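You operate a simulated robot arm through the tools that you are given. There is no shell and no other tool. Be economical: measure what you need, move in short steps, check, and stop when the job is done.

You run a simulated robot arm. Do the job below in one go: nothing can be reset, and whatever is moved stays where it is left.

JOB
Put the full black spool away and wind the yellow spool full.
Fine: the full one stands in the small cup of the brown winder and goes in the open drawer; shut it; the new one goes in that cup and stays there.

The check looks at the end state, three seconds after you hand in, the way a careful person would. Anything else that was tipped, shoved, dropped, spilled or broken makes it a failure.

ROBOT AND FRAMES
A 7-joint arm with a two-finger gripper, hanging from a carriage that runs on a rail from [-17, 2403] to [1, -77] (x, y) and turns from -7.208 to 4.8 rad about z. Base frame: it is fixed where the carriage stands at the start and does not move with it; the origin is on the floor, on the carriage's upright axis, x ahead of it, y to its left, z up; the surface under the hand at the start is at about z = 800. Lengths are in mm, angles in rad, forces in N, time in s.
With the tool pointing down near the work surface it reaches from about 420 to 780 mm from the robot's upright axis, wherever it stands. Its first joint turns from -2.496 to 2.496 rad. Places, roughly: gold wheel [800, -300, 900]; inside of the wide green drawer [500, -500, 600]; small cup of the brown winder [700, -400, 800]; wide green drawer [400, -500, 700]. Payload 1.37 kg.
The TCP is the grasp point between the finger pads, 16 mm short of the fingertips. In the tool frame z runs along the fingers and y along their closing line. The gripper opens to 92 mm. The gripper's body begins 74 mm behind the TCP.
Orientation is that of the tool frame in the base frame, as a unit quaternion [w, x, y, z]. With the fingers straight down and closing along the base's y, the tool's x points along the base's -x, its y along +y and its z along -z.

CONTROLS
- The arm moves only by the tool arm_command. Its argument "motion" is a list of rows, each an object (a shift or turn left out is 0, a gripper value left out holds the last) with "xyz": the shift along the tool's x, y, z in mm, a list of three; "rotation": the turn, a rotation vector about the tool's x, y, z in rad, a list of three. In form: [{"xyz": [x, y, z], "rotation": [rx, ry, rz]}, ...]. A call has 1 to 12 rows; each row shifts and turns the commanded pose from where the row before left it, along the tool's axes as they then stand. "jaw" is the opening, from 0 (shut) to 1 (fully open), set as the call begins (left out, the last holds). A row lasts 0.2 s, in which the tool goes at most 50 mm and 0.15 rad; a call with a longer step from one row to the next is refused whole, and so is a gripper value outside its range. A pose out of reach is approached as far as the arm can. The call stops where the force on the tool passes 90 N (or 10 N more than at its start, if that is more) or the arm is blocked; 0.2 s more then pass. The fingers move at their own pace and stop on an object; they squeeze with about 26 N. The grip force told is the motor's: it shows also when the fingers shut on nothing. Time passes only in rows, and 0.2 s behind the last, so rows that do not move let the fingers close. It gives the time, the measured TCP pose, the force on the tool (base axes), the opening and the grip force at its end, in the units of the frame above (readings bear some noise), with the torque about the TCP (base axes, N m) and any sound that the robot's microphone picked up, and new pictures: "pictures" is both (left out), scene, wrist or none.
- Cameras (640 x 400 px; columns grow to the right, rows downward): "scene" is now at [285.5, -15.9, 1662.1]; the picture's right is [-0.25, -0.97, 0.00], its down [-0.85, 0.22, -0.49] and it looks along [0.47, -0.12, -0.87] (base axes); focal length 261 px, centre (320, 200). "wrist" rides on the gripper at [71, 19, -111] in the tool frame; the picture's right is [-0.26, 0.96, 0.00], its down [-0.78, -0.21, -0.59] and it looks along [-0.57, -0.15, 0.81] (tool axes); focal length 280 px, centre (320, 200). There is no depth. A picture from a camera that has moved, and an enlarged one, comes with that camera's place and axes in the base frame and with its lens.
- move_column(by): slides the trunk up (or, below 0, down) by that many mm; the arm and the scene camera ride with it, the base frame stays. It gives what a move gives, with no picture.
- steer(legs): drives the robot by 1 to 6 legs, each [ahead, left, turn to the left] in mm, mm and rad, along the robot's own axes; the way and the turn of a leg run together, so that a leg with both is an arc; at most 1500 mm and 3.142 rad a leg. The arm and the cameras ride along, it lands a little off, and it stops where it bumps. It keeps to its track: a leg is cut to what the track allows. It gives what a move gives, and a new picture of the scene camera.
- head_to(pan, tilt): turns the head with the scene camera to pan (to the left, within 2.705 rad either way) and tilt (down, from -0.506 to 1.204), counted from straight ahead of the robot. It gives what a move gives, and a new picture of the scene camera.
- zoom(camera, box): a new picture of the part [left, top, right, bottom] of that camera's present view, enlarged. The clock stands still meanwhile.
- sign_off(): hands the job in; it is judged then, once.

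Work in short steps. Places have to be worked out from the pictures, the camera data and where the tool is seen: move nearer, look again, correct. Check each grasp and each placing, and mend what went wrong. You have 120 turns and 260 pictures in all, those below and enlarged ones among them. Open the gripper and draw the arm clear of the work before you hand the job in, unless the task says otherwise; then end with one line.

The tools are called after "Request:" as name(argument=value, ...) on one line, values as JSON. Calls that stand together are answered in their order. arm_command: Moves the arm, as the interface text tells. Its arguments: {"type":"object","properties":{"motion":{"type":"array"},"jaw":{"type":"number"},"pictures":{"type":"string","enum":["both","scene","wrist","none"]}},"required":["motion"]} The other tools are called the same way: move_column (by) slides the trunk up or down; steer (legs) drives the base; head_to (pan, tilt) turns the head that bears the scene camera; zoom (camera, box) takes an enlarged picture of a part of a camera's view; sign_off () hands the job in.

At the start:

```text
time: 0.0
tool_pos: [736.8, -305.9, 1105.0]
tcp_rot: [0.0, 0.001, 1.0, 0.001]
force: [0.5, -0.9, -0.4]
wrist_torque: [0.02, -0.01, 0.0]
width: 91.8
gripper_force: 0.1
trunk travel left (down, up): [-325.0, 256.0]
robot x, y, heading: [0.7, 1.7, 0.001]
head pan, tilt: [-0.257, 1.065]
```

scene: 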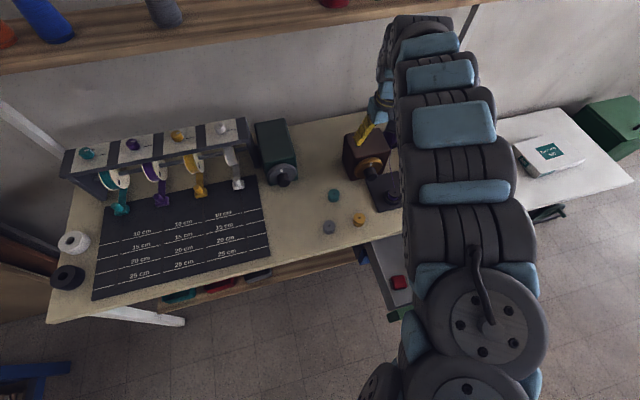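
wrist: 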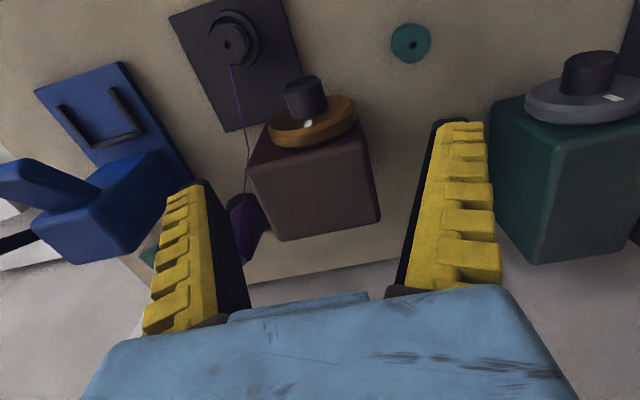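

I look closer at the winder and the surroundings before moving.

Request:
zoom(camera="wrist", box=[150, 0, 450, 260])

Request:
zoom(camera="scene", box=[220, 90, 420, 330])

```text
1.54 times, centred on (300, 130) of wrist
camera zoom: at [666.7, -285.4, 1215.6], right [0.26, 0.96, 0.0], down [0.78, -0.21, 0.59], along [0.57, -0.15, -0.81], focal length 431 px, centre (351, 308)
```

zoom: 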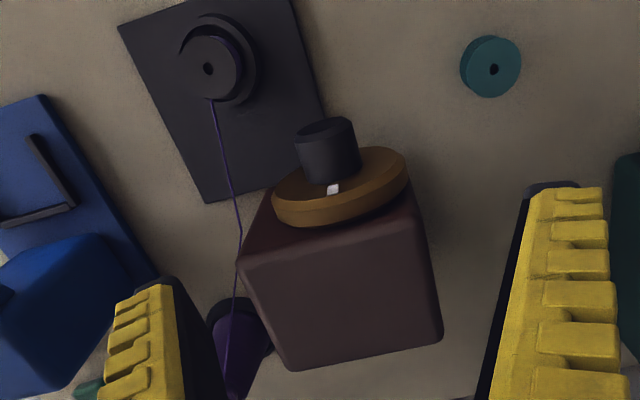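

```text
1.67 times, centred on (320, 210) of scene
camera zoom: at [285.5, -15.9, 1662.1], right [-0.25, -0.97, 0.0], down [-0.85, 0.22, -0.49], along [0.47, -0.12, -0.87], focal length 435 px, centre (320, 183)
```

zoom: 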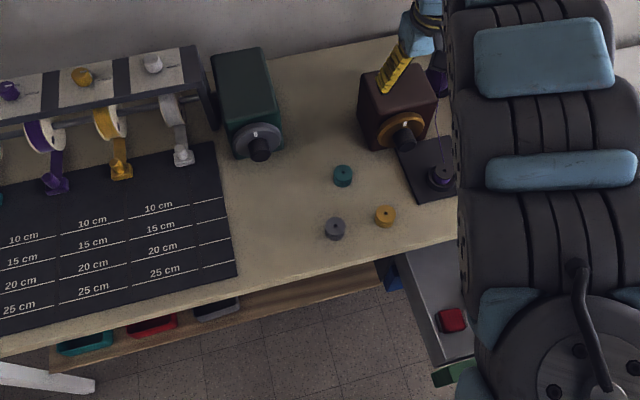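

The arm hides the cup and drawer from the head. I draw the arm left and pan the head right to see them.

Request:
arm_command(motion=[{"xyz": [25, 40, 0]}, {"xyz": [25, 40, 0]}, {"xyz": [25, 40, 0]}, {"xyz": [25, 40, 0]}, {"xyz": [25, 40, 0]}, {"xyz": [25, 40, 0]}, {"xyz": [25, 40, 0]}, {"xyz": [25, 40, 0]}, {"xyz": [5, 40, 0]}, {"xyz": [5, 40, 0]}], pictures="wrist")

Request:
head_to(pan=-0.7, tilt=1.0)

```text
time: 2.2
tool_pos: [740.7, 51.6, 1110.5]
tcp_rot: [-0.003, 0.0, 1.0, -0.001]
force: [-0.2, -0.6, 0.2]
wrist_torque: [0.03, -0.06, 0.02]
width: 91.8
gripper_force: 0.0
out of reach, approached as far as the arm can: row 2, 3, 4, 5, 6, 7, 8, 9
trunk travel left (down, up): [-325.0, 256.0]
robot x, y, heading: [1.4, 0.4, -0.001]
head pan, tilt: [-0.257, 1.065]
camera wrist: at [669.2, 72.2, 1221.3], right [0.26, 0.96, 0.0], down [0.78, -0.21, 0.59], along [0.57, -0.16, -0.81], focal length 280 px, centre (320, 200)
```

wrist: 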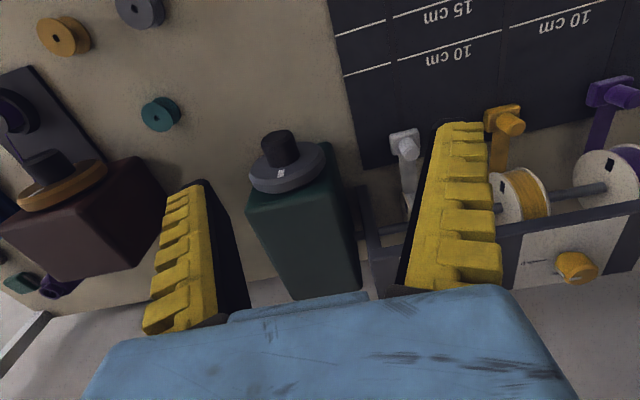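

```text
time: 3.1
tool_pos: [739.4, 51.5, 1109.5]
tcp_rot: [-0.002, 0.0, 1.0, -0.001]
force: [0.6, -0.2, 0.1]
wrist_torque: [0.02, -0.01, -0.01]
width: 91.9
gripper_force: 0.1
trunk travel left (down, up): [-325.0, 256.0]
robot x, y, heading: [-1.7, 2.1, -0.004]
head pan, tilt: [-0.7, 1.0]
camera scene: at [275.4, -44.1, 1666.5], right [-0.64, -0.77, 0.0], down [-0.64, 0.54, -0.54], along [0.41, -0.35, -0.84], focal length 261 px, centre (320, 200)
```

scene: 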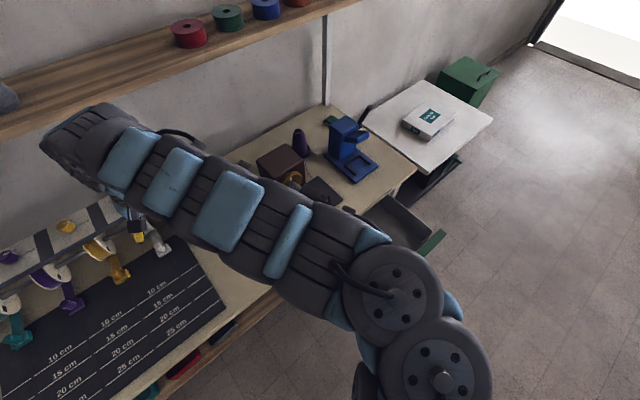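

The winder, drawer and cup are now visible; I zoom in on them.

Request:
zoom(camera="scene", box=[250, 100, 450, 270])

Request:
zoom(camera="wrist", box=[0, 0, 220, 200])

```text
2.35 times, centred on (350, 185) of scene
camera zoom: at [275.4, -44.1, 1666.5], right [-0.64, -0.77, 0.0], down [-0.64, 0.54, -0.54], along [0.41, -0.35, -0.84], focal length 614 px, centre (249, 235)
```

zoom: 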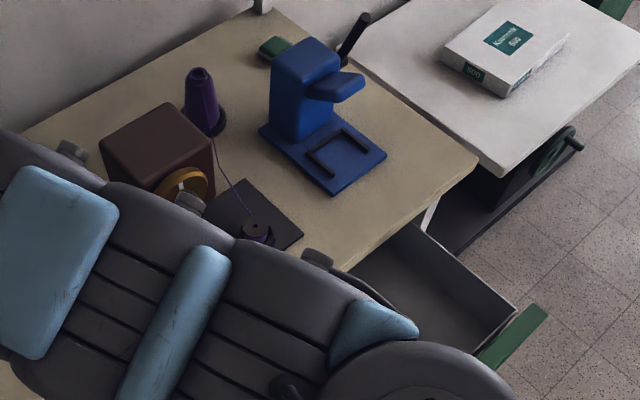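

```text
2.00 times, centred on (110, 100) of wrist
camera zoom: at [669.3, 71.8, 1221.4], right [0.26, 0.97, 0.0], down [0.78, -0.21, 0.59], along [0.57, -0.15, -0.81], focal length 561 px, centre (740, 400)
```

zoom: 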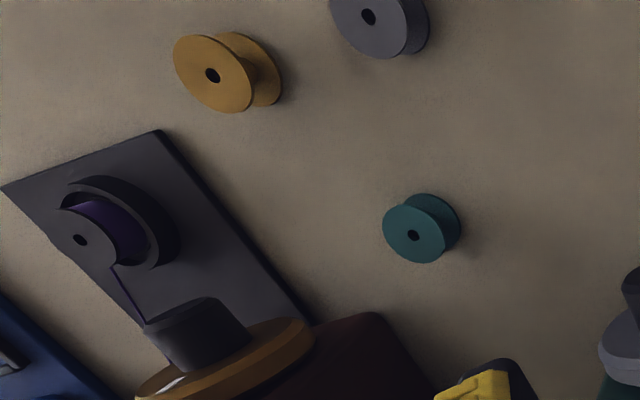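

Estimates: cup spool ≈ (683,-401,840), yellow spool ≈ (626,-251,825), wheel hub ≈ (783,-326,895) with knob along -x. I shift the carriage right for reach, then bring the wrist camera over the cup.

Request:
steer(legs=[[0, -78, 0]])

Request:
arm_command(motion=[{"xyz": [14, -38, 4]}, {"xyz": [14, -38, 4]}, {"xyz": [14, -38, 4]}, {"xyz": [14, -38, 4]}, {"xyz": [14, -38, 4]}, {"xyz": [0, -38, 4]}, {"xyz": [0, -38, 4]}, {"xyz": [0, -38, 4]}, {"xyz": [0, -38, 4]}, {"xyz": [0, -38, 4]}])

```text
time: 4.2
tool_pos: [740.0, -22.8, 1109.6]
tcp_rot: [-0.001, -0.001, 1.0, 0.0]
force: [-0.2, -0.2, 0.6]
wrist_torque: [-0.03, -0.03, 0.03]
width: 91.8
gripper_force: 0.0
trunk travel left (down, up): [-325.0, 256.0]
robot x, y, heading: [0.6, -77.4, -0.008]
head pan, tilt: [-0.7, 1.0]
camera scene: at [275.9, -118.1, 1666.5], right [-0.64, -0.76, 0.0], down [-0.64, 0.54, -0.54], along [0.41, -0.35, -0.84], focal length 261 px, centre (320, 200)
```

scene: 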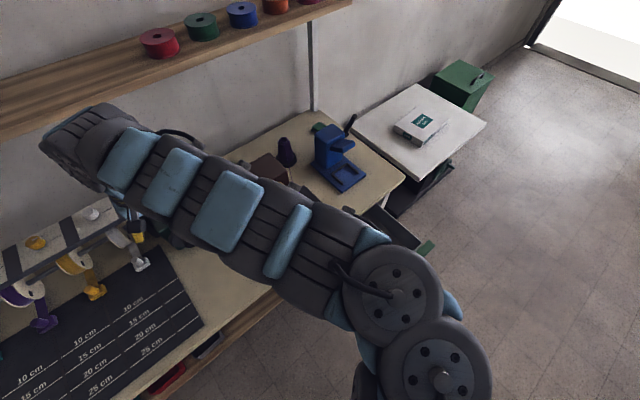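

```text
time: 6.3
tool_pos: [724.8, -405.6, 1070.1]
tcp_rot: [-0.002, 0.0, 1.0, 0.0]
force: [-0.5, 0.3, -0.2]
wrist_torque: [0.0, -0.02, 0.03]
width: 91.7
gripper_force: 0.1
out of reach, approached as far as the arm can: row 1, 2, 3, 4, 5
trunk travel left (down, up): [-325.0, 256.0]
robot x, y, heading: [1.2, -75.4, -0.001]
head pan, tilt: [-0.7, 1.0]
camera scene: at [275.8, -118.3, 1666.4], right [-0.65, -0.76, 0.0], down [-0.64, 0.54, -0.54], along [0.41, -0.35, -0.84], focal length 261 px, centre (320, 200)
camera wrist: at [654.1, -386.0, 1182.0], right [0.26, 0.96, 0.0], down [0.78, -0.21, 0.59], along [0.57, -0.15, -0.81], focal length 280 px, centre (320, 200)
```

scene: 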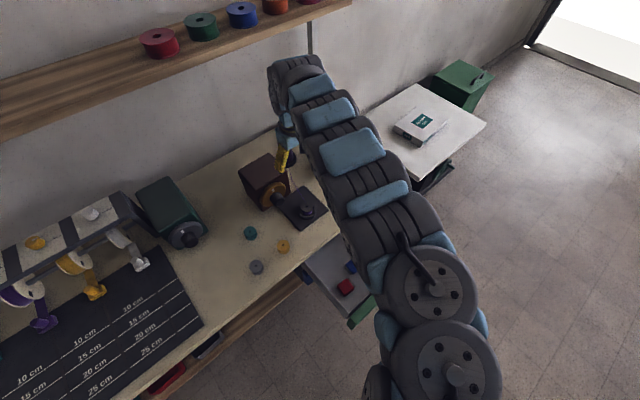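
wrist: 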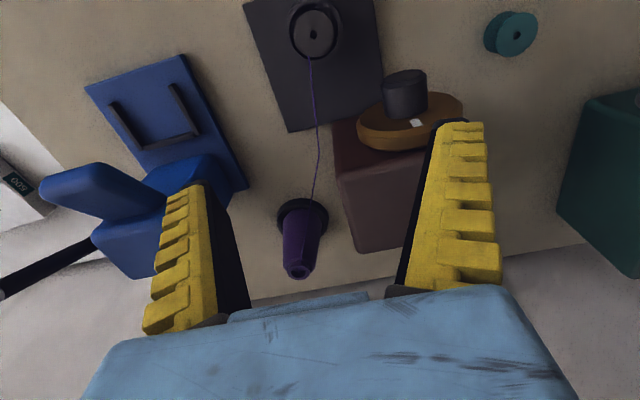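

Good views now. I zoom on the cup/wheel in both cameras and the drawer.

Request:
zoom(camera="scene", box=[220, 140, 380, 330])

Request:
zoom(camera="wrist", box=[240, 0, 480, 150])

```text
2.11 times, centred on (300, 235) of scene
camera zoom: at [275.8, -118.3, 1666.4], right [-0.65, -0.76, 0.0], down [-0.64, 0.54, -0.54], along [0.41, -0.35, -0.84], focal length 549 px, centre (362, 126)
```

zoom: 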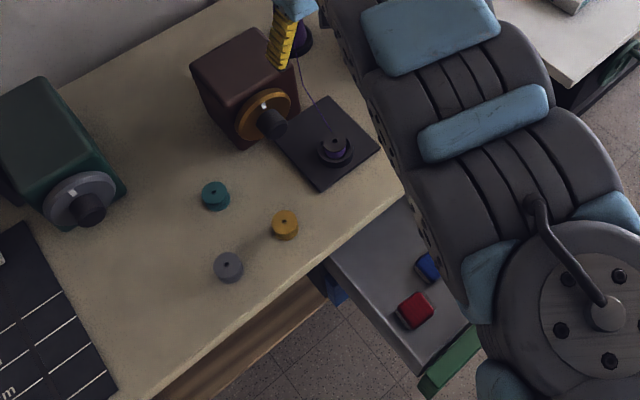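

```text
2.67 times, centred on (360, 75) of wrist
camera zoom: at [654.1, -386.0, 1182.0], right [0.26, 0.96, 0.0], down [0.78, -0.21, 0.59], along [0.57, -0.15, -0.81], focal length 748 px, centre (213, 533)
```

zoom: 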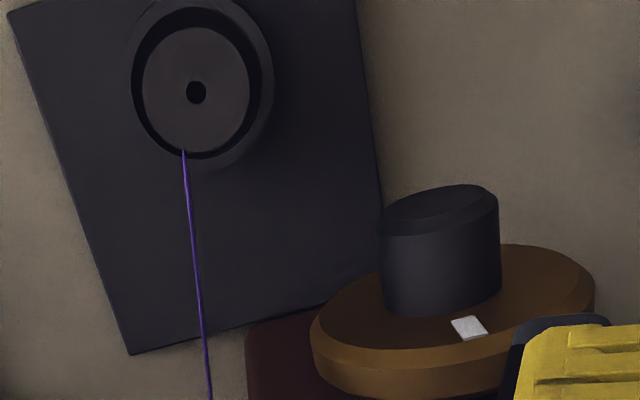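

Spool top triangulates to about (684.5,-400,846). I come down above it with open fingers for a close look at the rim height.

Request:
arm_command(motion=[{"xyz": [14, 2, 30]}, {"xyz": [14, 2, 30]}, {"xyz": [13, 1, 30]}, {"xyz": [0, 0, 30]}, {"xyz": [0, 0, 20]}], pictures="wrist")

Request:
zoom(camera="wrist", box=[200, 40, 440, 190])

```text
time: 7.5
tool_pos: [684.2, -401.7, 932.1]
tcp_rot: [-0.001, 0.001, 1.0, -0.001]
force: [0.6, -0.3, 0.5]
wrist_torque: [-0.01, 0.01, 0.01]
width: 91.7
gripper_force: 0.1
trunk travel left (down, up): [-325.0, 256.0]
robot x, y, heading: [0.7, -69.5, -0.004]
head pan, tilt: [-0.7, 1.0]
camera wrist: at [613.3, -381.9, 1042.8], right [0.26, 0.97, 0.0], down [0.78, -0.21, 0.59], along [0.57, -0.16, -0.81], focal length 280 px, centre (320, 200)
```

wrist: 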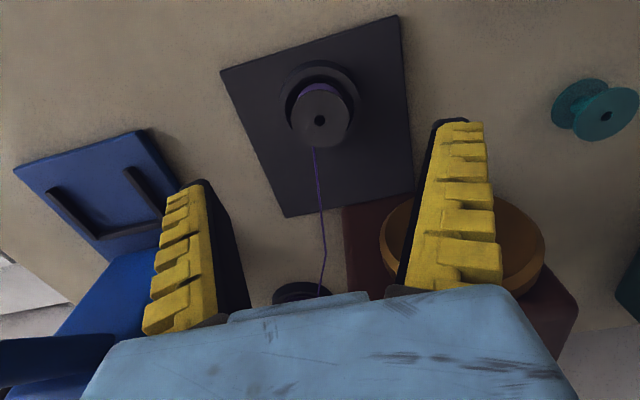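

```text
2.67 times, centred on (320, 115) of wrist
camera zoom: at [613.3, -381.9, 1042.8], right [0.26, 0.97, 0.0], down [0.78, -0.21, 0.59], along [0.57, -0.16, -0.81], focal length 748 px, centre (320, 427)
```

zoom: 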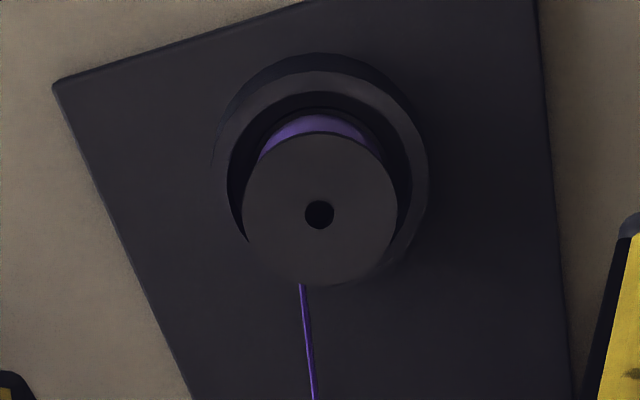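

The spool top is well clear of the cup rim and the hole sits exactly under the TCP. I lower to TCP z≈848 in steps and look.

Request:
arm_command(motion=[{"xyz": [0, 0, 25]}, {"xyz": [0, 0, 25]}, {"xyz": [0, 0, 20]}, {"xyz": [0, 0, 13]}])

Request:
zoom(camera="wrist", box=[180, 60, 500, 260])

```text
time: 8.6
tool_pos: [683.6, -402.1, 850.2]
tcp_rot: [-0.001, 0.001, 1.0, -0.002]
force: [0.2, 0.7, 0.4]
wrist_torque: [-0.01, 0.01, 0.02]
width: 91.9
gripper_force: 0.1
trunk travel left (down, up): [-325.0, 256.0]
robot x, y, heading: [0.6, -72.8, -0.005]
head pan, tilt: [-0.7, 1.0]
camera scene: at [275.8, -118.1, 1666.5], right [-0.64, -0.76, 0.0], down [-0.64, 0.54, -0.54], along [0.41, -0.35, -0.84], focal length 261 px, centre (320, 200)
camera wrist: at [612.8, -381.8, 960.7], right [0.26, 0.96, 0.0], down [0.78, -0.21, 0.59], along [0.57, -0.16, -0.81], focal length 280 px, centre (320, 200)
```

scene: 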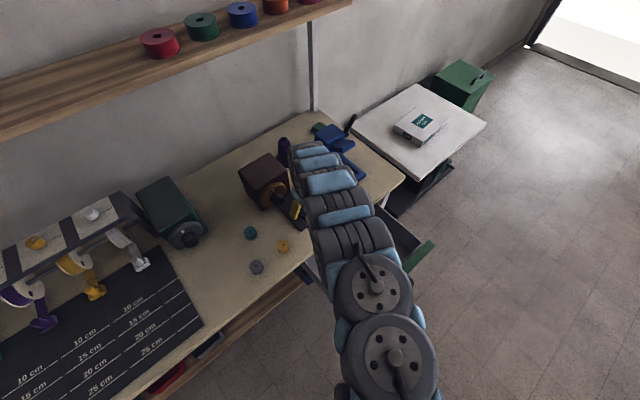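
wrist: 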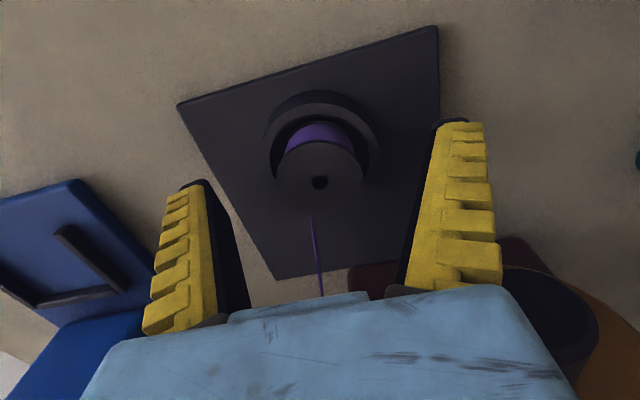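

```text
2.00 times, centred on (340, 160) of wrist
camera zoom: at [612.8, -381.8, 960.7], right [0.26, 0.96, 0.0], down [0.78, -0.21, 0.59], along [0.57, -0.16, -0.81], focal length 561 px, centre (280, 280)
```

zoom: 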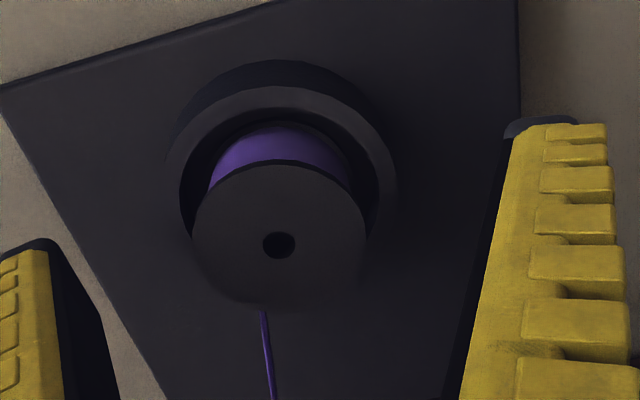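

Spool is centred, top at ≈846 with the TCP at 850. I drop 8 mm and close.

Request:
arm_command(motion=[{"xyz": [0, 0, 8]}, {}], pictures="none")

Request:
arm_command(motion=[{}, {}, {}], jaw=0, pictures="wrist")

```text
time: 9.2
tool_pos: [683.5, -401.6, 842.1]
tcp_rot: [-0.001, -0.001, 1.0, 0.0]
force: [-0.8, 0.8, -0.1]
wrist_torque: [-0.01, -0.03, 0.0]
width: 92.0
gripper_force: 0.0
trunk travel left (down, up): [-325.0, 256.0]
robot x, y, heading: [2.8, -74.4, -0.001]
head pan, tilt: [-0.7, 1.0]
```

```text
time: 9.9
tool_pos: [685.5, -400.3, 841.2]
tcp_rot: [-0.001, -0.001, 1.0, 0.0]
force: [0.2, 3.8, 10.3]
wrist_torque: [0.14, -0.02, 0.0]
width: 32.9
gripper_force: 26.2
trunk travel left (down, up): [-325.0, 256.0]
robot x, y, heading: [1.2, -74.6, -0.003]
head pan, tilt: [-0.7, 1.0]
camera wrist: at [614.8, -380.7, 953.5], right [0.26, 0.96, 0.0], down [0.78, -0.21, 0.59], along [0.57, -0.16, -0.81], focal length 280 px, centre (320, 200)
```

wrist: 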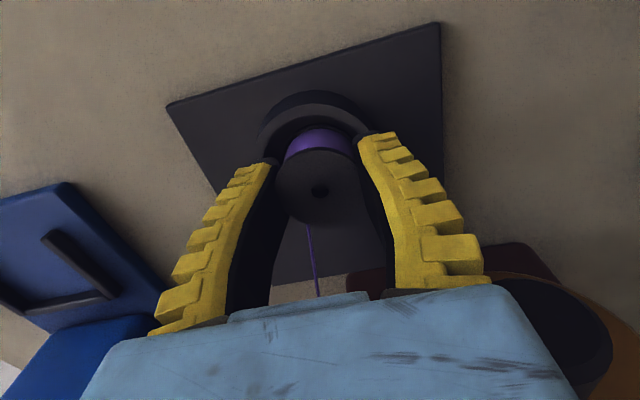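

The jaws stopped at 33 mm with 26 N on the spool. I lift a little and check.

Request:
arm_command(motion=[{"xyz": [0, 0, -5]}, {"xyz": [0, 0, -10]}, {"xyz": [0, 0, -20]}, {"xyz": [0, 0, -25]}])

Request:
zoom(camera="wrist", box=[200, 60, 440, 210])

```text
time: 10.9
tool_pos: [684.3, -398.7, 899.9]
tcp_rot: [-0.002, 0.0, 1.0, -0.001]
force: [1.0, 0.1, -1.0]
wrist_torque: [-0.04, -0.04, -0.03]
width: 32.6
gripper_force: 25.9
trunk travel left (down, up): [-325.0, 256.0]
robot x, y, heading: [1.6, -72.4, 0.001]
head pan, tilt: [-0.7, 1.0]
camera scene: at [275.8, -118.1, 1666.5], right [-0.64, -0.76, 0.0], down [-0.64, 0.54, -0.54], along [0.41, -0.35, -0.84], focal length 261 px, centre (320, 200)
camera wrist: at [613.3, -379.0, 1011.6], right [0.26, 0.97, 0.0], down [0.78, -0.21, 0.59], along [0.57, -0.15, -0.81], focal length 280 px, centre (320, 200)
```

scene: 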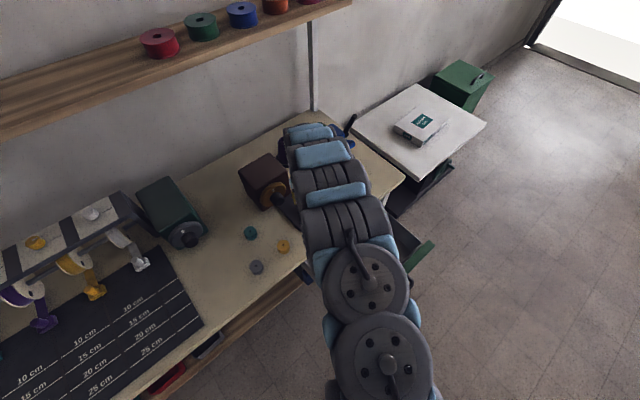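
wrist: 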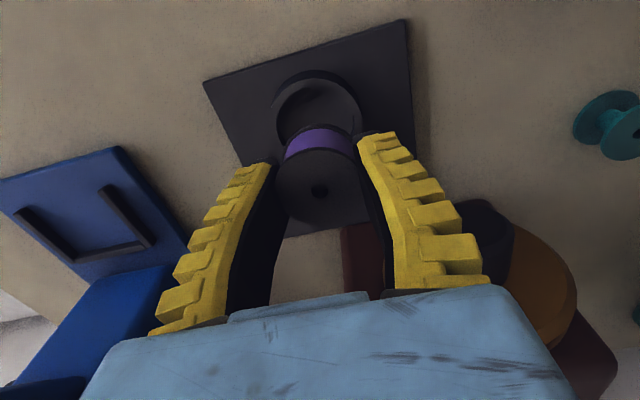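

```text
2.67 times, centred on (320, 135) of wrist
camera zoom: at [613.3, -379.0, 1011.6], right [0.26, 0.97, 0.0], down [0.78, -0.21, 0.59], along [0.57, -0.15, -0.81], focal length 748 px, centre (320, 373)
```

zoom: 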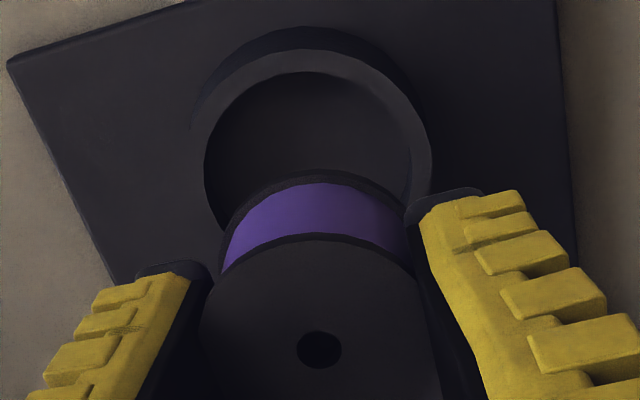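

The black spool is out and held, thread cut. I carry it over the open drawer's empty right part, about (430,-580).

Request:
arm_command(motion=[{"xyz": [42, 0, -10]}, {"xyz": [42, 0, -10]}, {"xyz": [42, 0, 0]}, {"xyz": [42, 0, 0]}, {"xyz": [42, 0, 0]}, {"xyz": [44, 0, 0]}, {"xyz": [0, -36, 0]}, {"xyz": [0, -36, 0]}, {"xyz": [0, -36, 0]}, {"xyz": [0, -36, 0]}, {"xyz": [0, -36, 0]}])

```text
time: 13.3
tool_pos: [492.1, -635.2, 866.9]
tcp_rot: [-0.002, 0.002, 1.0, -0.001]
force: [-0.1, -0.1, 0.7]
wrist_torque: [0.06, 0.06, -0.02]
width: 32.6
gripper_force: 26.0
out of reach, approached as far as the arm can: row 2, 3, 4, 5, 6
trunk travel left (down, up): [-325.0, 256.0]
robot x, y, heading: [-1.5, -72.2, -0.002]
head pan, tilt: [-0.7, 1.0]
camera scene: at [275.9, -118.3, 1666.5], right [-0.64, -0.76, 0.0], down [-0.64, 0.54, -0.54], along [0.41, -0.35, -0.84], focal length 261 px, centre (320, 200)
camera wrist: at [421.5, -615.6, 977.5], right [0.26, 0.96, 0.0], down [0.78, -0.21, 0.59], along [0.56, -0.16, -0.81], focal length 280 px, centre (320, 200)
```

scene: 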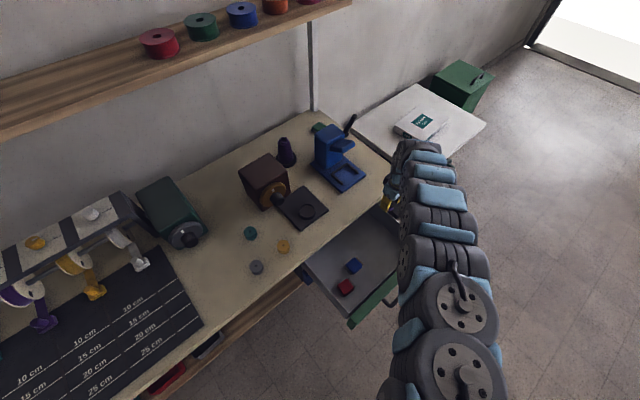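
wrist: 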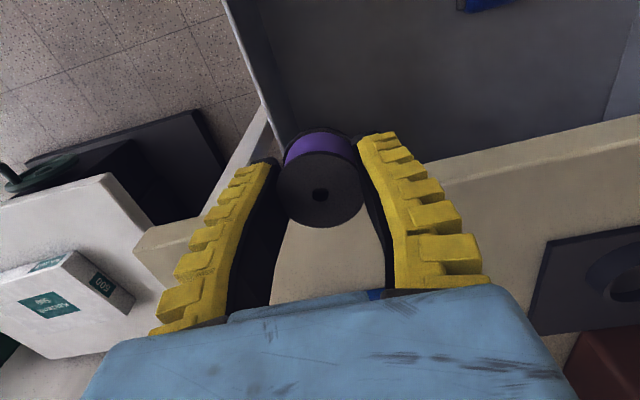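

The spool hangs near the drawer's rear-right; table edge is at x≈545, drawer right wall y≈-690, blue box ≈(470,-456). I move to about (430,-575), still above.

Request:
arm_command(motion=[{"xyz": [21, 20, 0]}, {"xyz": [21, 20, 0]}, {"xyz": [20, 20, 0]}], pictures="wrist")

```text
time: 14.2
tool_pos: [428.4, -573.9, 862.4]
tcp_rot: [-0.001, 0.002, 1.0, 0.0]
force: [2.2, 2.7, -1.6]
wrist_torque: [-0.29, 0.19, 0.0]
width: 32.6
gripper_force: 25.8
trunk travel left (down, up): [-325.0, 256.0]
robot x, y, heading: [-0.6, -74.0, -0.0]
head pan, tilt: [-0.7, 1.0]
camera wrist: at [358.2, -553.8, 974.3], right [0.27, 0.96, 0.0], down [0.78, -0.22, 0.59], along [0.57, -0.16, -0.81], focal length 280 px, centre (320, 200)
```

wrist: 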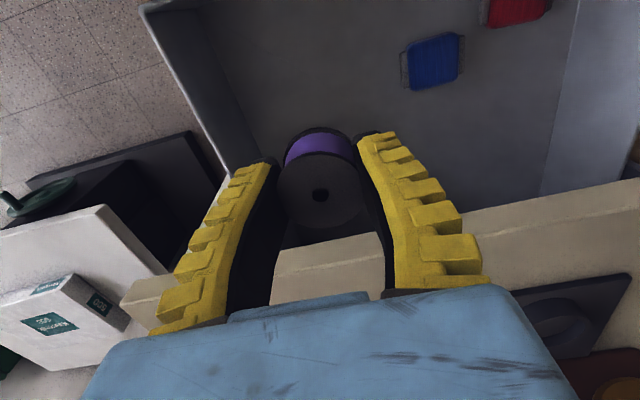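

Drawer floor triangulates near z≈590. I lower the trunk 180 mm to bring the spool into the drawer.

Request:
move_column(by=-180)

Request:
arm_command(motion=[{}])

```text
time: 16.1
tool_pos: [430.7, -576.0, 684.2]
tcp_rot: [-0.002, 0.0, 1.0, 0.0]
force: [-0.7, 0.1, -0.2]
wrist_torque: [0.0, 0.01, 0.0]
width: 32.6
gripper_force: 26.0
trunk travel left (down, up): [-145.0, 436.0]
robot x, y, heading: [3.8, -74.2, -0.002]
head pan, tilt: [-0.7, 1.0]
```

```text
time: 16.6
tool_pos: [429.8, -574.8, 684.2]
tcp_rot: [-0.002, 0.0, 1.0, 0.0]
force: [-0.4, 0.0, -0.4]
wrist_torque: [0.01, -0.05, 0.0]
width: 32.5
gripper_force: 25.5
trunk travel left (down, up): [-145.0, 436.0]
robot x, y, heading: [0.9, -73.4, -0.001]
head pan, tilt: [-0.7, 1.0]
camera scene: at [275.9, -118.1, 1486.5], right [-0.64, -0.76, 0.0], down [-0.64, 0.54, -0.54], along [0.41, -0.35, -0.84], focal length 261 px, centre (320, 200)
camera wrist: at [359.9, -554.5, 795.6], right [0.26, 0.96, 0.0], down [0.78, -0.21, 0.59], along [0.57, -0.16, -0.81], focal length 280 px, centre (320, 200)
```

scene: 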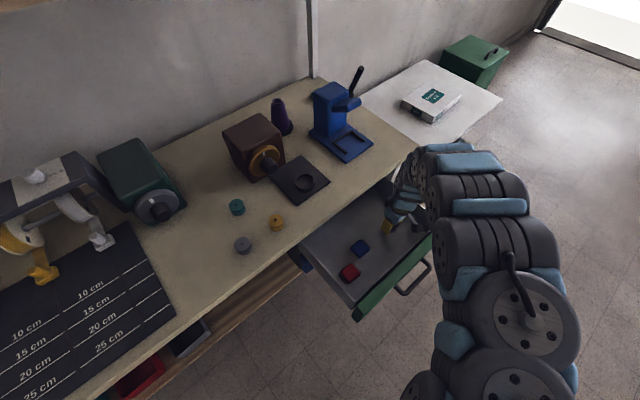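
wrist: 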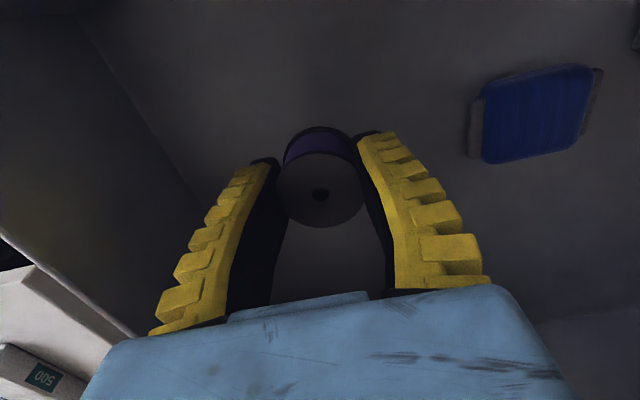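

Inside the drawer, free of the blue box. I lower gently toward the floor.

Request:
arm_command(motion=[{"xyz": [0, 0, 15]}, {"xyz": [0, 0, 15]}, {"xyz": [0, 0, 12]}], pictures="wrist")

```text
time: 17.4
tool_pos: [431.1, -575.3, 641.7]
tcp_rot: [-0.001, 0.0, 1.0, -0.001]
force: [0.5, 0.9, 0.5]
wrist_torque: [-0.02, -0.02, -0.04]
width: 32.5
gripper_force: 26.1
trunk travel left (down, up): [-145.0, 436.0]
robot x, y, heading: [-1.1, -74.3, 0.002]
head pan, tilt: [-0.7, 1.0]
camera wrist: at [360.0, -554.7, 753.2], right [0.26, 0.96, 0.0], down [0.78, -0.21, 0.59], along [0.57, -0.16, -0.81], focal length 280 px, centre (320, 200)
```

wrist: 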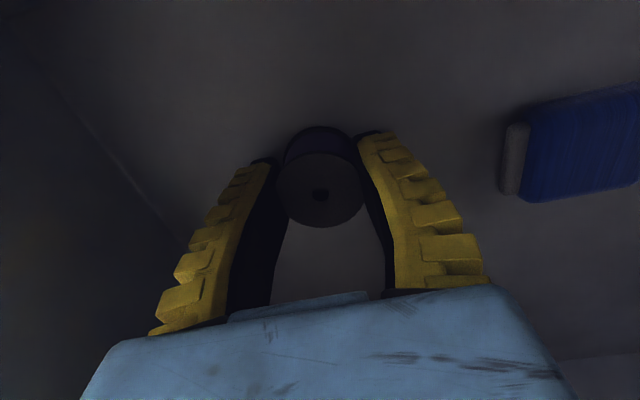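

No contact yet; I go on in small steps watching force.

Request:
arm_command(motion=[{"xyz": [0, 0, 5]}, {"xyz": [0, 0, 5]}], pictures="none")

Request:
arm_command(motion=[{"xyz": [0, 0, 4]}, {"xyz": [0, 0, 3]}], pictures="wrist")

```text
time: 17.9
tool_pos: [432.6, -574.5, 633.1]
tcp_rot: [0.0, 0.0, 1.0, -0.001]
force: [1.0, 5.5, 21.3]
wrist_torque: [0.1, -0.01, 0.03]
width: 34.9
gripper_force: 26.2
trunk travel left (down, up): [-145.0, 436.0]
robot x, y, heading: [3.6, -74.7, 0.003]
head pan, tilt: [-0.7, 1.0]
```

```text
time: 18.6
tool_pos: [437.2, -575.4, 628.8]
tcp_rot: [0.001, -0.001, 1.0, -0.002]
force: [0.1, 15.9, 61.0]
wrist_torque: [0.21, 0.06, -0.38]
width: 35.3
gripper_force: 25.6
trunk travel left (down, up): [-145.0, 436.0]
robot x, y, heading: [-1.8, -71.7, -0.002]
head pan, tilt: [-0.7, 1.0]
camera wrist: at [366.2, -555.9, 740.0], right [0.26, 0.97, 0.0], down [0.78, -0.21, 0.59], along [0.57, -0.16, -0.81], focal length 280 px, centre (320, 200)
```

wrist: 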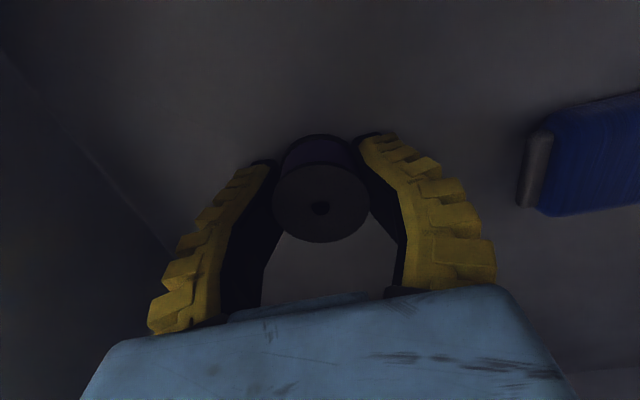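

The spool stands firmly on the floor (61 N down). I back off 5 mm, then open.

Request:
arm_command(motion=[{"xyz": [0, 0, -6]}, {}], pictures="none")

Request:
arm_command(motion=[{}, {}, {}], jaw=1, pictures="wrist")

```text
time: 19.1
tool_pos: [430.9, -575.9, 630.8]
tcp_rot: [-0.002, 0.001, 1.0, 0.0]
force: [-1.1, -1.5, 10.9]
wrist_torque: [0.22, 0.0, 0.1]
width: 35.3
gripper_force: 26.2
trunk travel left (down, up): [-145.0, 436.0]
robot x, y, heading: [-0.5, -72.8, -0.003]
head pan, tilt: [-0.7, 1.0]
```

```text
time: 19.9
tool_pos: [430.7, -575.2, 631.9]
tcp_rot: [-0.001, 0.001, 1.0, 0.0]
force: [-0.2, -0.7, -0.3]
wrist_torque: [0.01, 0.01, 0.02]
width: 92.1
gripper_force: 0.1
trunk travel left (down, up): [-145.0, 436.0]
robot x, y, heading: [-0.5, -79.1, -0.003]
head pan, tilt: [-0.7, 1.0]
camera wrist: at [360.2, -554.8, 742.6], right [0.26, 0.96, 0.0], down [0.78, -0.21, 0.59], along [0.57, -0.16, -0.81], focal length 280 px, centre (320, 200)
```

wrist: 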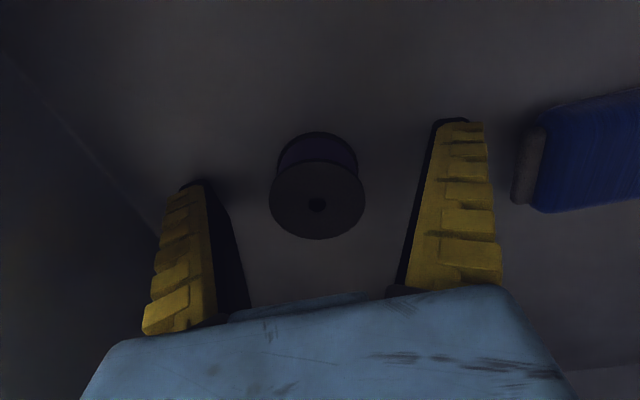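

Spool stands upright and free. I raise the arm out of the drawer.

Request:
arm_command(motion=[{"xyz": [0, 0, -20]}, {"xyz": [0, 0, -40]}, {"xyz": [0, 0, -40]}, {"xyz": [0, 0, -40]}])

Request:
zoom(camera="scene", box=[280, 160, 480, 340])

```text
time: 20.9
tool_pos: [433.9, -577.3, 768.3]
tcp_rot: [-0.004, 0.0, 1.0, 0.003]
force: [-1.7, 0.2, -0.6]
wrist_torque: [0.0, -0.2, 0.03]
width: 91.9
gripper_force: 0.2
out of reach, approached as far as the arm can: row 4
trunk travel left (down, up): [-145.0, 436.0]
robot x, y, heading: [4.0, -75.4, -0.0]
head pan, tilt: [-0.7, 1.0]
camera scene: at [276.2, -116.9, 1486.5], right [-0.64, -0.77, 0.0], down [-0.64, 0.54, -0.54], along [0.41, -0.35, -0.84], focal length 261 px, centre (320, 200)
camera wrist: at [363.5, -557.0, 880.5], right [0.26, 0.96, 0.0], down [0.78, -0.22, 0.58], along [0.56, -0.15, -0.81], focal length 280 px, centre (320, 200)
```

scene: 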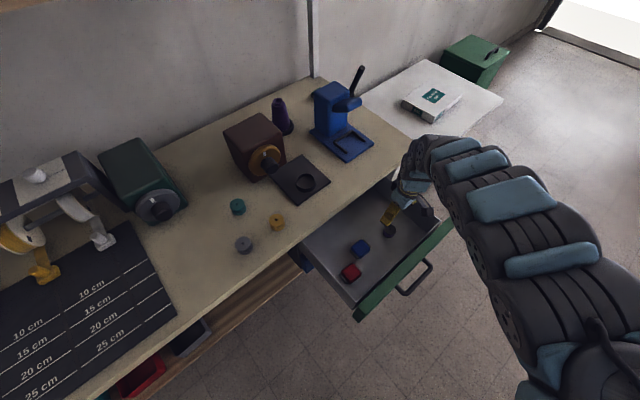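
wrist: 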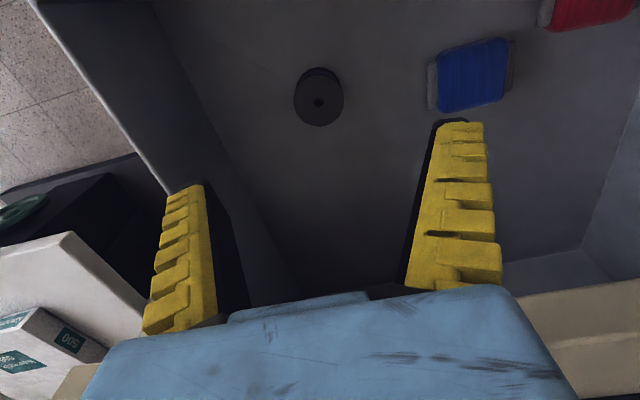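

```text
2.22 times, centred on (380, 250) of scene
camera zoom: at [276.2, -116.9, 1486.5], right [-0.64, -0.77, 0.0], down [-0.64, 0.54, -0.54], along [0.41, -0.35, -0.84], focal length 580 px, centre (187, 89)
```

zoom: 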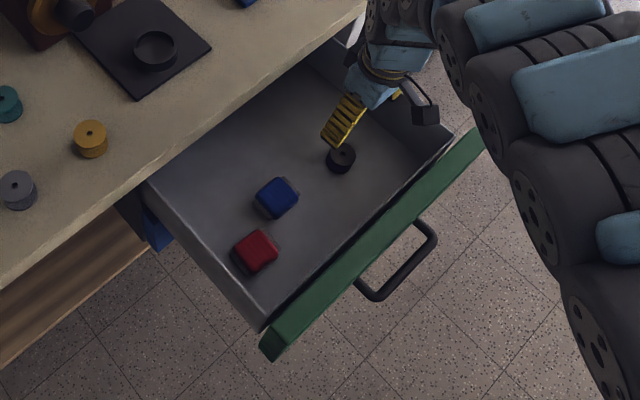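

Drawer content is clear: spool, blue and red boxes all lower than the walls. Handle bar lies at about x≈254, y -444…-573, panel front x≈300. I raise the trunk and compensate with the arm, to get a folded-arm margin before passing over the panel.

Request:
move_column(by=110)

Request:
arm_command(motion=[{"xyz": [0, 0, 40]}, {"xyz": [0, 0, 40]}, {"xyz": [0, 0, 40]}, {"xyz": [0, 0, 20]}], jaw=0, pictures="none")

Request:
arm_command(motion=[{"xyz": [36, 11, 0]}, {"xyz": [36, 11, 0]}, {"xyz": [36, 11, 0]}, {"xyz": [37, 11, 0]}, {"xyz": [37, 12, 0]}, {"xyz": [37, 12, 0]}])

```text
time: 22.4
tool_pos: [432.7, -579.8, 879.8]
tcp_rot: [-0.002, 0.0, 1.0, 0.001]
force: [0.8, -0.6, 0.6]
wrist_torque: [0.0, -0.01, 0.0]
width: 91.8
gripper_force: 0.1
trunk travel left (down, up): [-255.0, 326.0]
robot x, y, heading: [3.6, -73.8, -0.006]
head pan, tilt: [-0.7, 1.0]
```

```text
time: 23.4
tool_pos: [433.8, -579.1, 739.1]
tcp_rot: [-0.003, 0.001, 1.0, 0.001]
force: [0.3, 0.8, -0.1]
wrist_torque: [0.01, 0.02, -0.02]
width: 0.0
gripper_force: 26.1
trunk travel left (down, up): [-255.0, 326.0]
robot x, y, heading: [-2.4, -74.0, 0.002]
head pan, tilt: [-0.7, 1.0]
```

```text
time: 24.8
tool_pos: [313.2, -544.6, 738.0]
tcp_rot: [-0.003, 0.001, 1.0, 0.001]
force: [0.2, 1.0, -0.3]
wrist_torque: [0.0, 0.0, -0.02]
width: 0.0
gripper_force: 26.3
out of reach, approached as far as the arm can: row 4, 5, 6
trunk travel left (down, up): [-255.0, 326.0]
robot x, y, heading: [-1.5, -70.0, -0.002]
head pan, tilt: [-0.7, 1.0]
camera scene: at [275.8, -118.1, 1596.5], right [-0.64, -0.76, 0.0], down [-0.64, 0.54, -0.54], along [0.41, -0.35, -0.84], focal length 261 px, centre (320, 200)
camera wrist: at [243.0, -524.6, 850.6], right [0.26, 0.96, 0.0], down [0.78, -0.21, 0.58], along [0.56, -0.15, -0.81], focal length 280 px, centre (320, 200)
```

scene: 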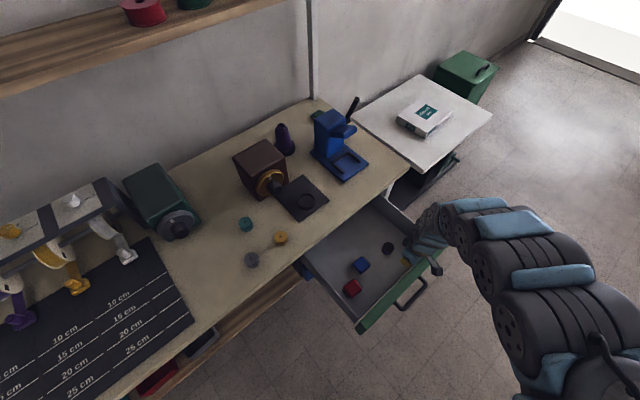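
wrist: 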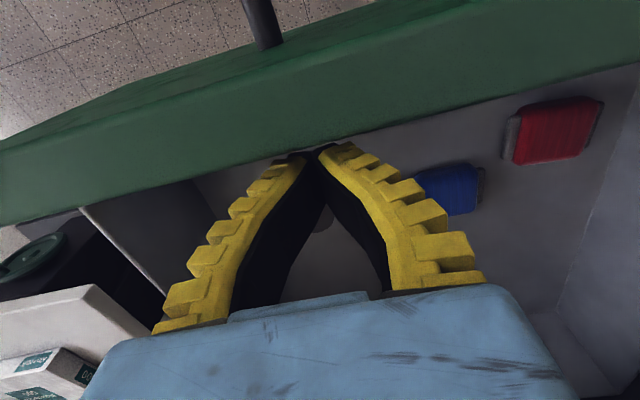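

The arm cannot fold that far at this relative height; raising the trunk more and reaching down should open up closer reach. I do so.

Request:
move_column(by=220)

Request:
arm_command(motion=[{"xyz": [0, 0, 45]}, {"xyz": [0, 0, 45]}, {"xyz": [0, 0, 45]}, {"xyz": [0, 0, 45]}, {"xyz": [0, 0, 40]}], pictures="none")

Request:
arm_command(motion=[{"xyz": [33, 12, 0]}, {"xyz": [33, 12, 0]}, {"xyz": [33, 12, 0]}])

```text
time: 27.1
tool_pos: [314.1, -544.2, 959.0]
tcp_rot: [-0.002, 0.001, 1.0, 0.0]
force: [-0.4, 0.5, -0.4]
wrist_torque: [0.0, -0.01, 0.0]
width: 0.0
gripper_force: 25.7
trunk travel left (down, up): [-475.0, 106.0]
robot x, y, heading: [-2.3, -74.3, -0.005]
head pan, tilt: [-0.7, 1.0]
```

```text
time: 28.3
tool_pos: [297.0, -500.7, 725.8]
tcp_rot: [-0.021, 0.0, 0.999, 0.049]
force: [-2.1, 44.5, 71.6]
wrist_torque: [0.0, 0.32, -0.1]
width: 6.0
gripper_force: 27.8
trunk travel left (down, up): [-475.0, 106.0]
robot x, y, heading: [1.1, -69.8, -0.001]
head pan, tilt: [-0.7, 1.0]
```

```text
time: 28.5
tool_pos: [303.8, -501.4, 725.7]
tcp_rot: [-0.015, -0.002, 0.999, 0.041]
force: [1.4, 34.0, 63.1]
wrist_torque: [-0.41, 0.22, -0.12]
width: 6.0
gripper_force: 28.0
trunk travel left (down, up): [-475.0, 106.0]
robot x, y, heading: [1.3, -73.6, 0.002]
head pan, tilt: [-0.7, 1.0]
stopped in row 1: the force on the tool passed its limit at 100 N (the readings are from after the stop); the commanded pose is now the measured one
camera scene: at [277.0, -115.2, 1818.0], right [-0.64, -0.77, 0.0], down [-0.64, 0.54, -0.54], along [0.42, -0.34, -0.84], focal length 261 px, centre (320, 200)
camera wrist: at [236.0, -491.8, 840.7], right [0.26, 0.96, 0.07], down [0.8, -0.26, 0.55], along [0.54, -0.08, -0.83], focal length 280 px, centre (320, 200)
```

scene: 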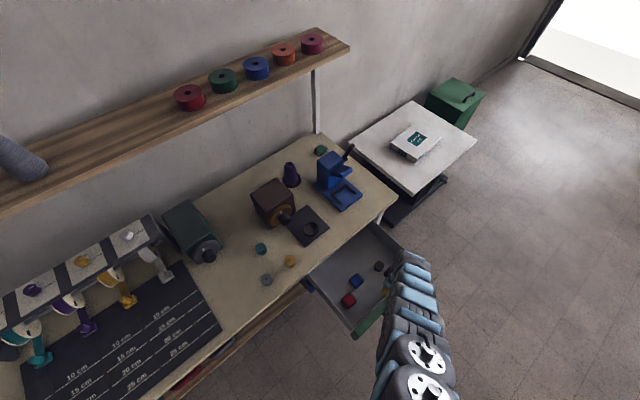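
wrist: 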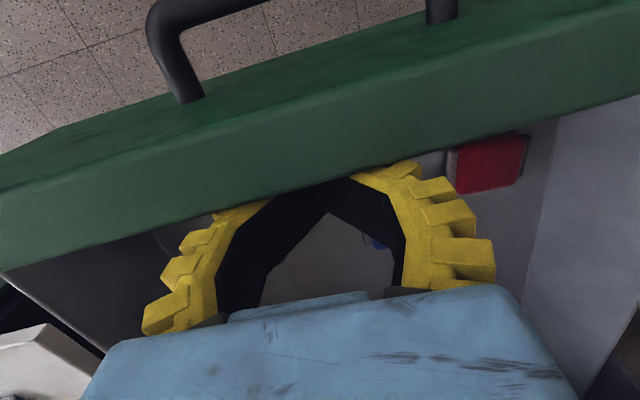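

The fingers slid onto the panel's top edge (the command had carried an earlier unreached target). I lift straight up at once.

Request:
arm_command(motion=[{"xyz": [0, 0, -20]}, {"xyz": [0, 0, -30]}, {"xyz": [0, 0, -20]}, {}])

```text
time: 29.5
tool_pos: [298.8, -516.0, 796.9]
tcp_rot: [-0.016, 0.0, 0.999, 0.037]
force: [0.9, 0.0, -0.6]
wrist_torque: [0.03, 0.01, -0.02]
width: 0.0
gripper_force: 28.0
trunk travel left (down, up): [-475.0, 106.0]
robot x, y, heading: [-2.3, -72.5, -0.0]
head pan, tilt: [-0.7, 1.0]
camera scene: at [275.9, -117.5, 1816.4], right [-0.64, -0.77, 0.0], down [-0.64, 0.54, -0.54], along [0.41, -0.35, -0.84], focal length 261 px, centre (320, 200)
camera wrist: at [232.4, -504.2, 912.1], right [0.26, 0.96, 0.06], down [0.8, -0.25, 0.55], along [0.54, -0.09, -0.84], focal length 280 px, centre (320, 200)
```

scene: 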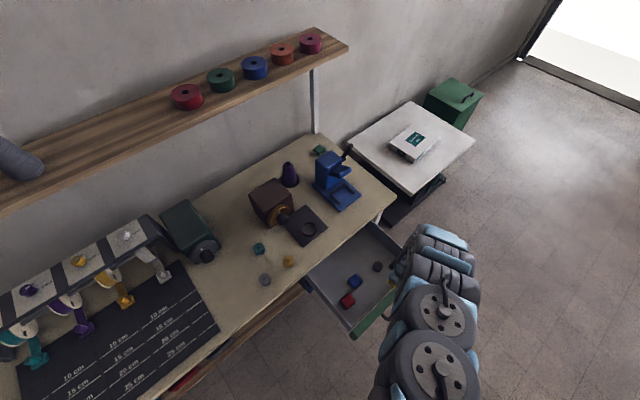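
wrist: 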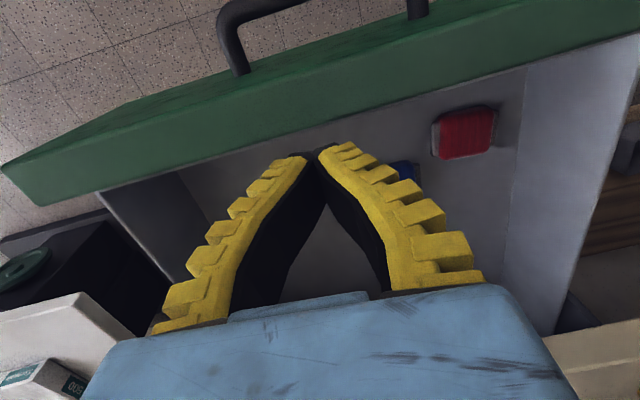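

Contents still upright. I straighten the tool and move outward past the handle to x≈180 at this height.

Request:
arm_command(motion=[{"rotation": [0.074, -0.032, 0]}, {"xyz": [40, 3, 0]}, {"xyz": [40, 2, 0]}, {"xyz": [40, 2, 0]}])

```text
time: 30.5
tool_pos: [179.5, -508.9, 798.6]
tcp_rot: [-0.001, 0.0, 1.0, 0.0]
force: [-0.1, -0.3, 0.1]
wrist_torque: [-0.02, 0.04, -0.02]
width: 0.0
gripper_force: 28.2
trunk travel left (down, up): [-475.0, 106.0]
robot x, y, heading: [-1.1, -76.5, 0.0]
head pan, tilt: [-0.7, 1.0]
camera scene: at [275.9, -117.5, 1816.5], right [-0.64, -0.76, 0.0], down [-0.64, 0.54, -0.54], along [0.41, -0.35, -0.84], focal length 261 px, centre (320, 200)
camera wrist: at [109.1, -489.4, 908.3], right [0.26, 0.97, 0.0], down [0.78, -0.21, 0.59], along [0.57, -0.15, -0.81], focal length 280 px, centre (320, 200)
```

scene: 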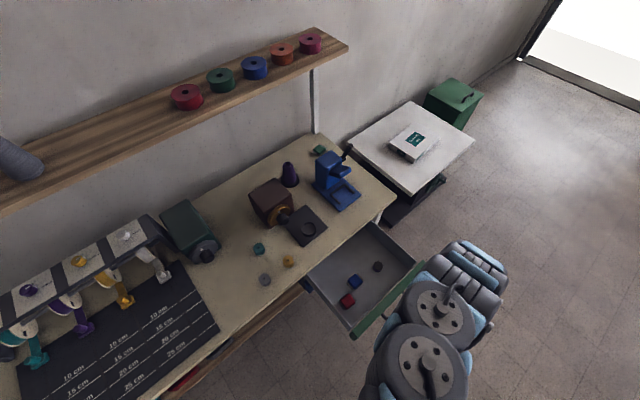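
wrist: 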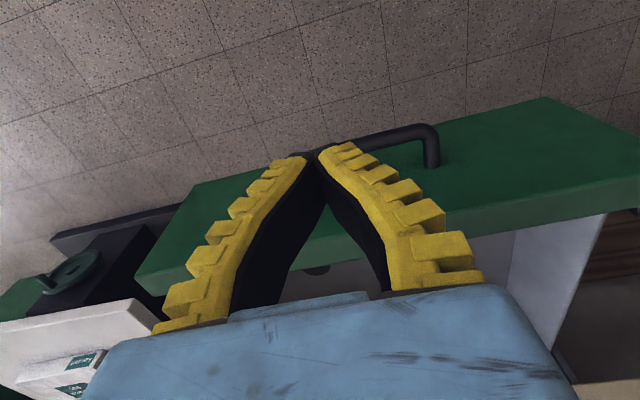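

The handle bar is at x≈240, z≈655; the fingers at 180 clear it. I lower outside the handle.

Request:
arm_command(motion=[{"xyz": [0, 0, 36]}, {"xyz": [0, 0, 36]}, {"xyz": [0, 0, 36]}, {"xyz": [0, 0, 36]}], pictures="wrist")

```text
time: 31.5
tool_pos: [181.9, -511.7, 689.0]
tcp_rot: [0.0, 0.0, 1.0, -0.002]
force: [0.4, -0.4, 0.6]
wrist_torque: [0.02, 0.03, 0.01]
width: 0.0
gripper_force: 28.0
out of reach, approached as far as the arm can: row 4
trunk travel left (down, up): [-475.0, 106.0]
robot x, y, heading: [0.6, -70.5, 0.003]
head pan, tilt: [-0.7, 1.0]
camera wrist: at [110.4, -491.5, 799.5], right [0.26, 0.97, 0.0], down [0.78, -0.21, 0.59], along [0.57, -0.16, -0.81], focal length 280 px, centre (320, 200)
```

wrist: 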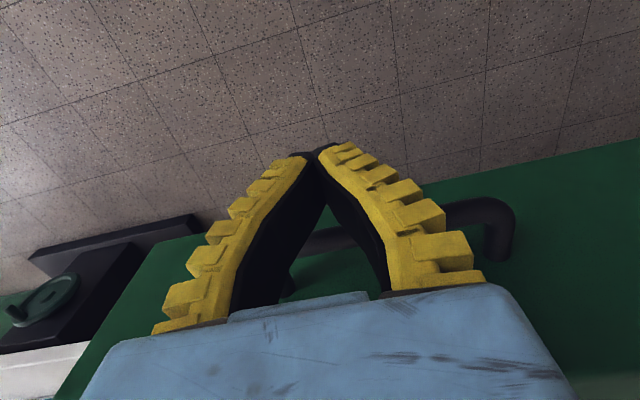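

Handle bar is at z≈666, tips at 673. I lower the trunk 35 mm to put the fingers fully across it.

Request:
move_column(by=-35)

Request:
arm_command(motion=[{}], pictures="none")

```text
time: 32.3
tool_pos: [179.4, -509.4, 651.8]
tcp_rot: [-0.002, 0.0, 1.0, 0.0]
force: [0.8, -0.1, 0.3]
wrist_torque: [0.03, 0.01, 0.03]
width: 0.0
gripper_force: 27.3
trunk travel left (down, up): [-440.0, 141.0]
robot x, y, heading: [0.8, -75.4, -0.002]
head pan, tilt: [-0.7, 1.0]
```

```text
time: 32.7
tool_pos: [179.0, -508.2, 652.3]
tcp_rot: [-0.001, 0.001, 1.0, 0.001]
force: [-0.2, 0.1, 0.0]
wrist_torque: [0.01, 0.04, -0.01]
width: 0.0
gripper_force: 28.0
trunk travel left (down, up): [-440.0, 141.0]
robot x, y, heading: [-0.3, -73.9, -0.001]
head pan, tilt: [-0.7, 1.0]
```

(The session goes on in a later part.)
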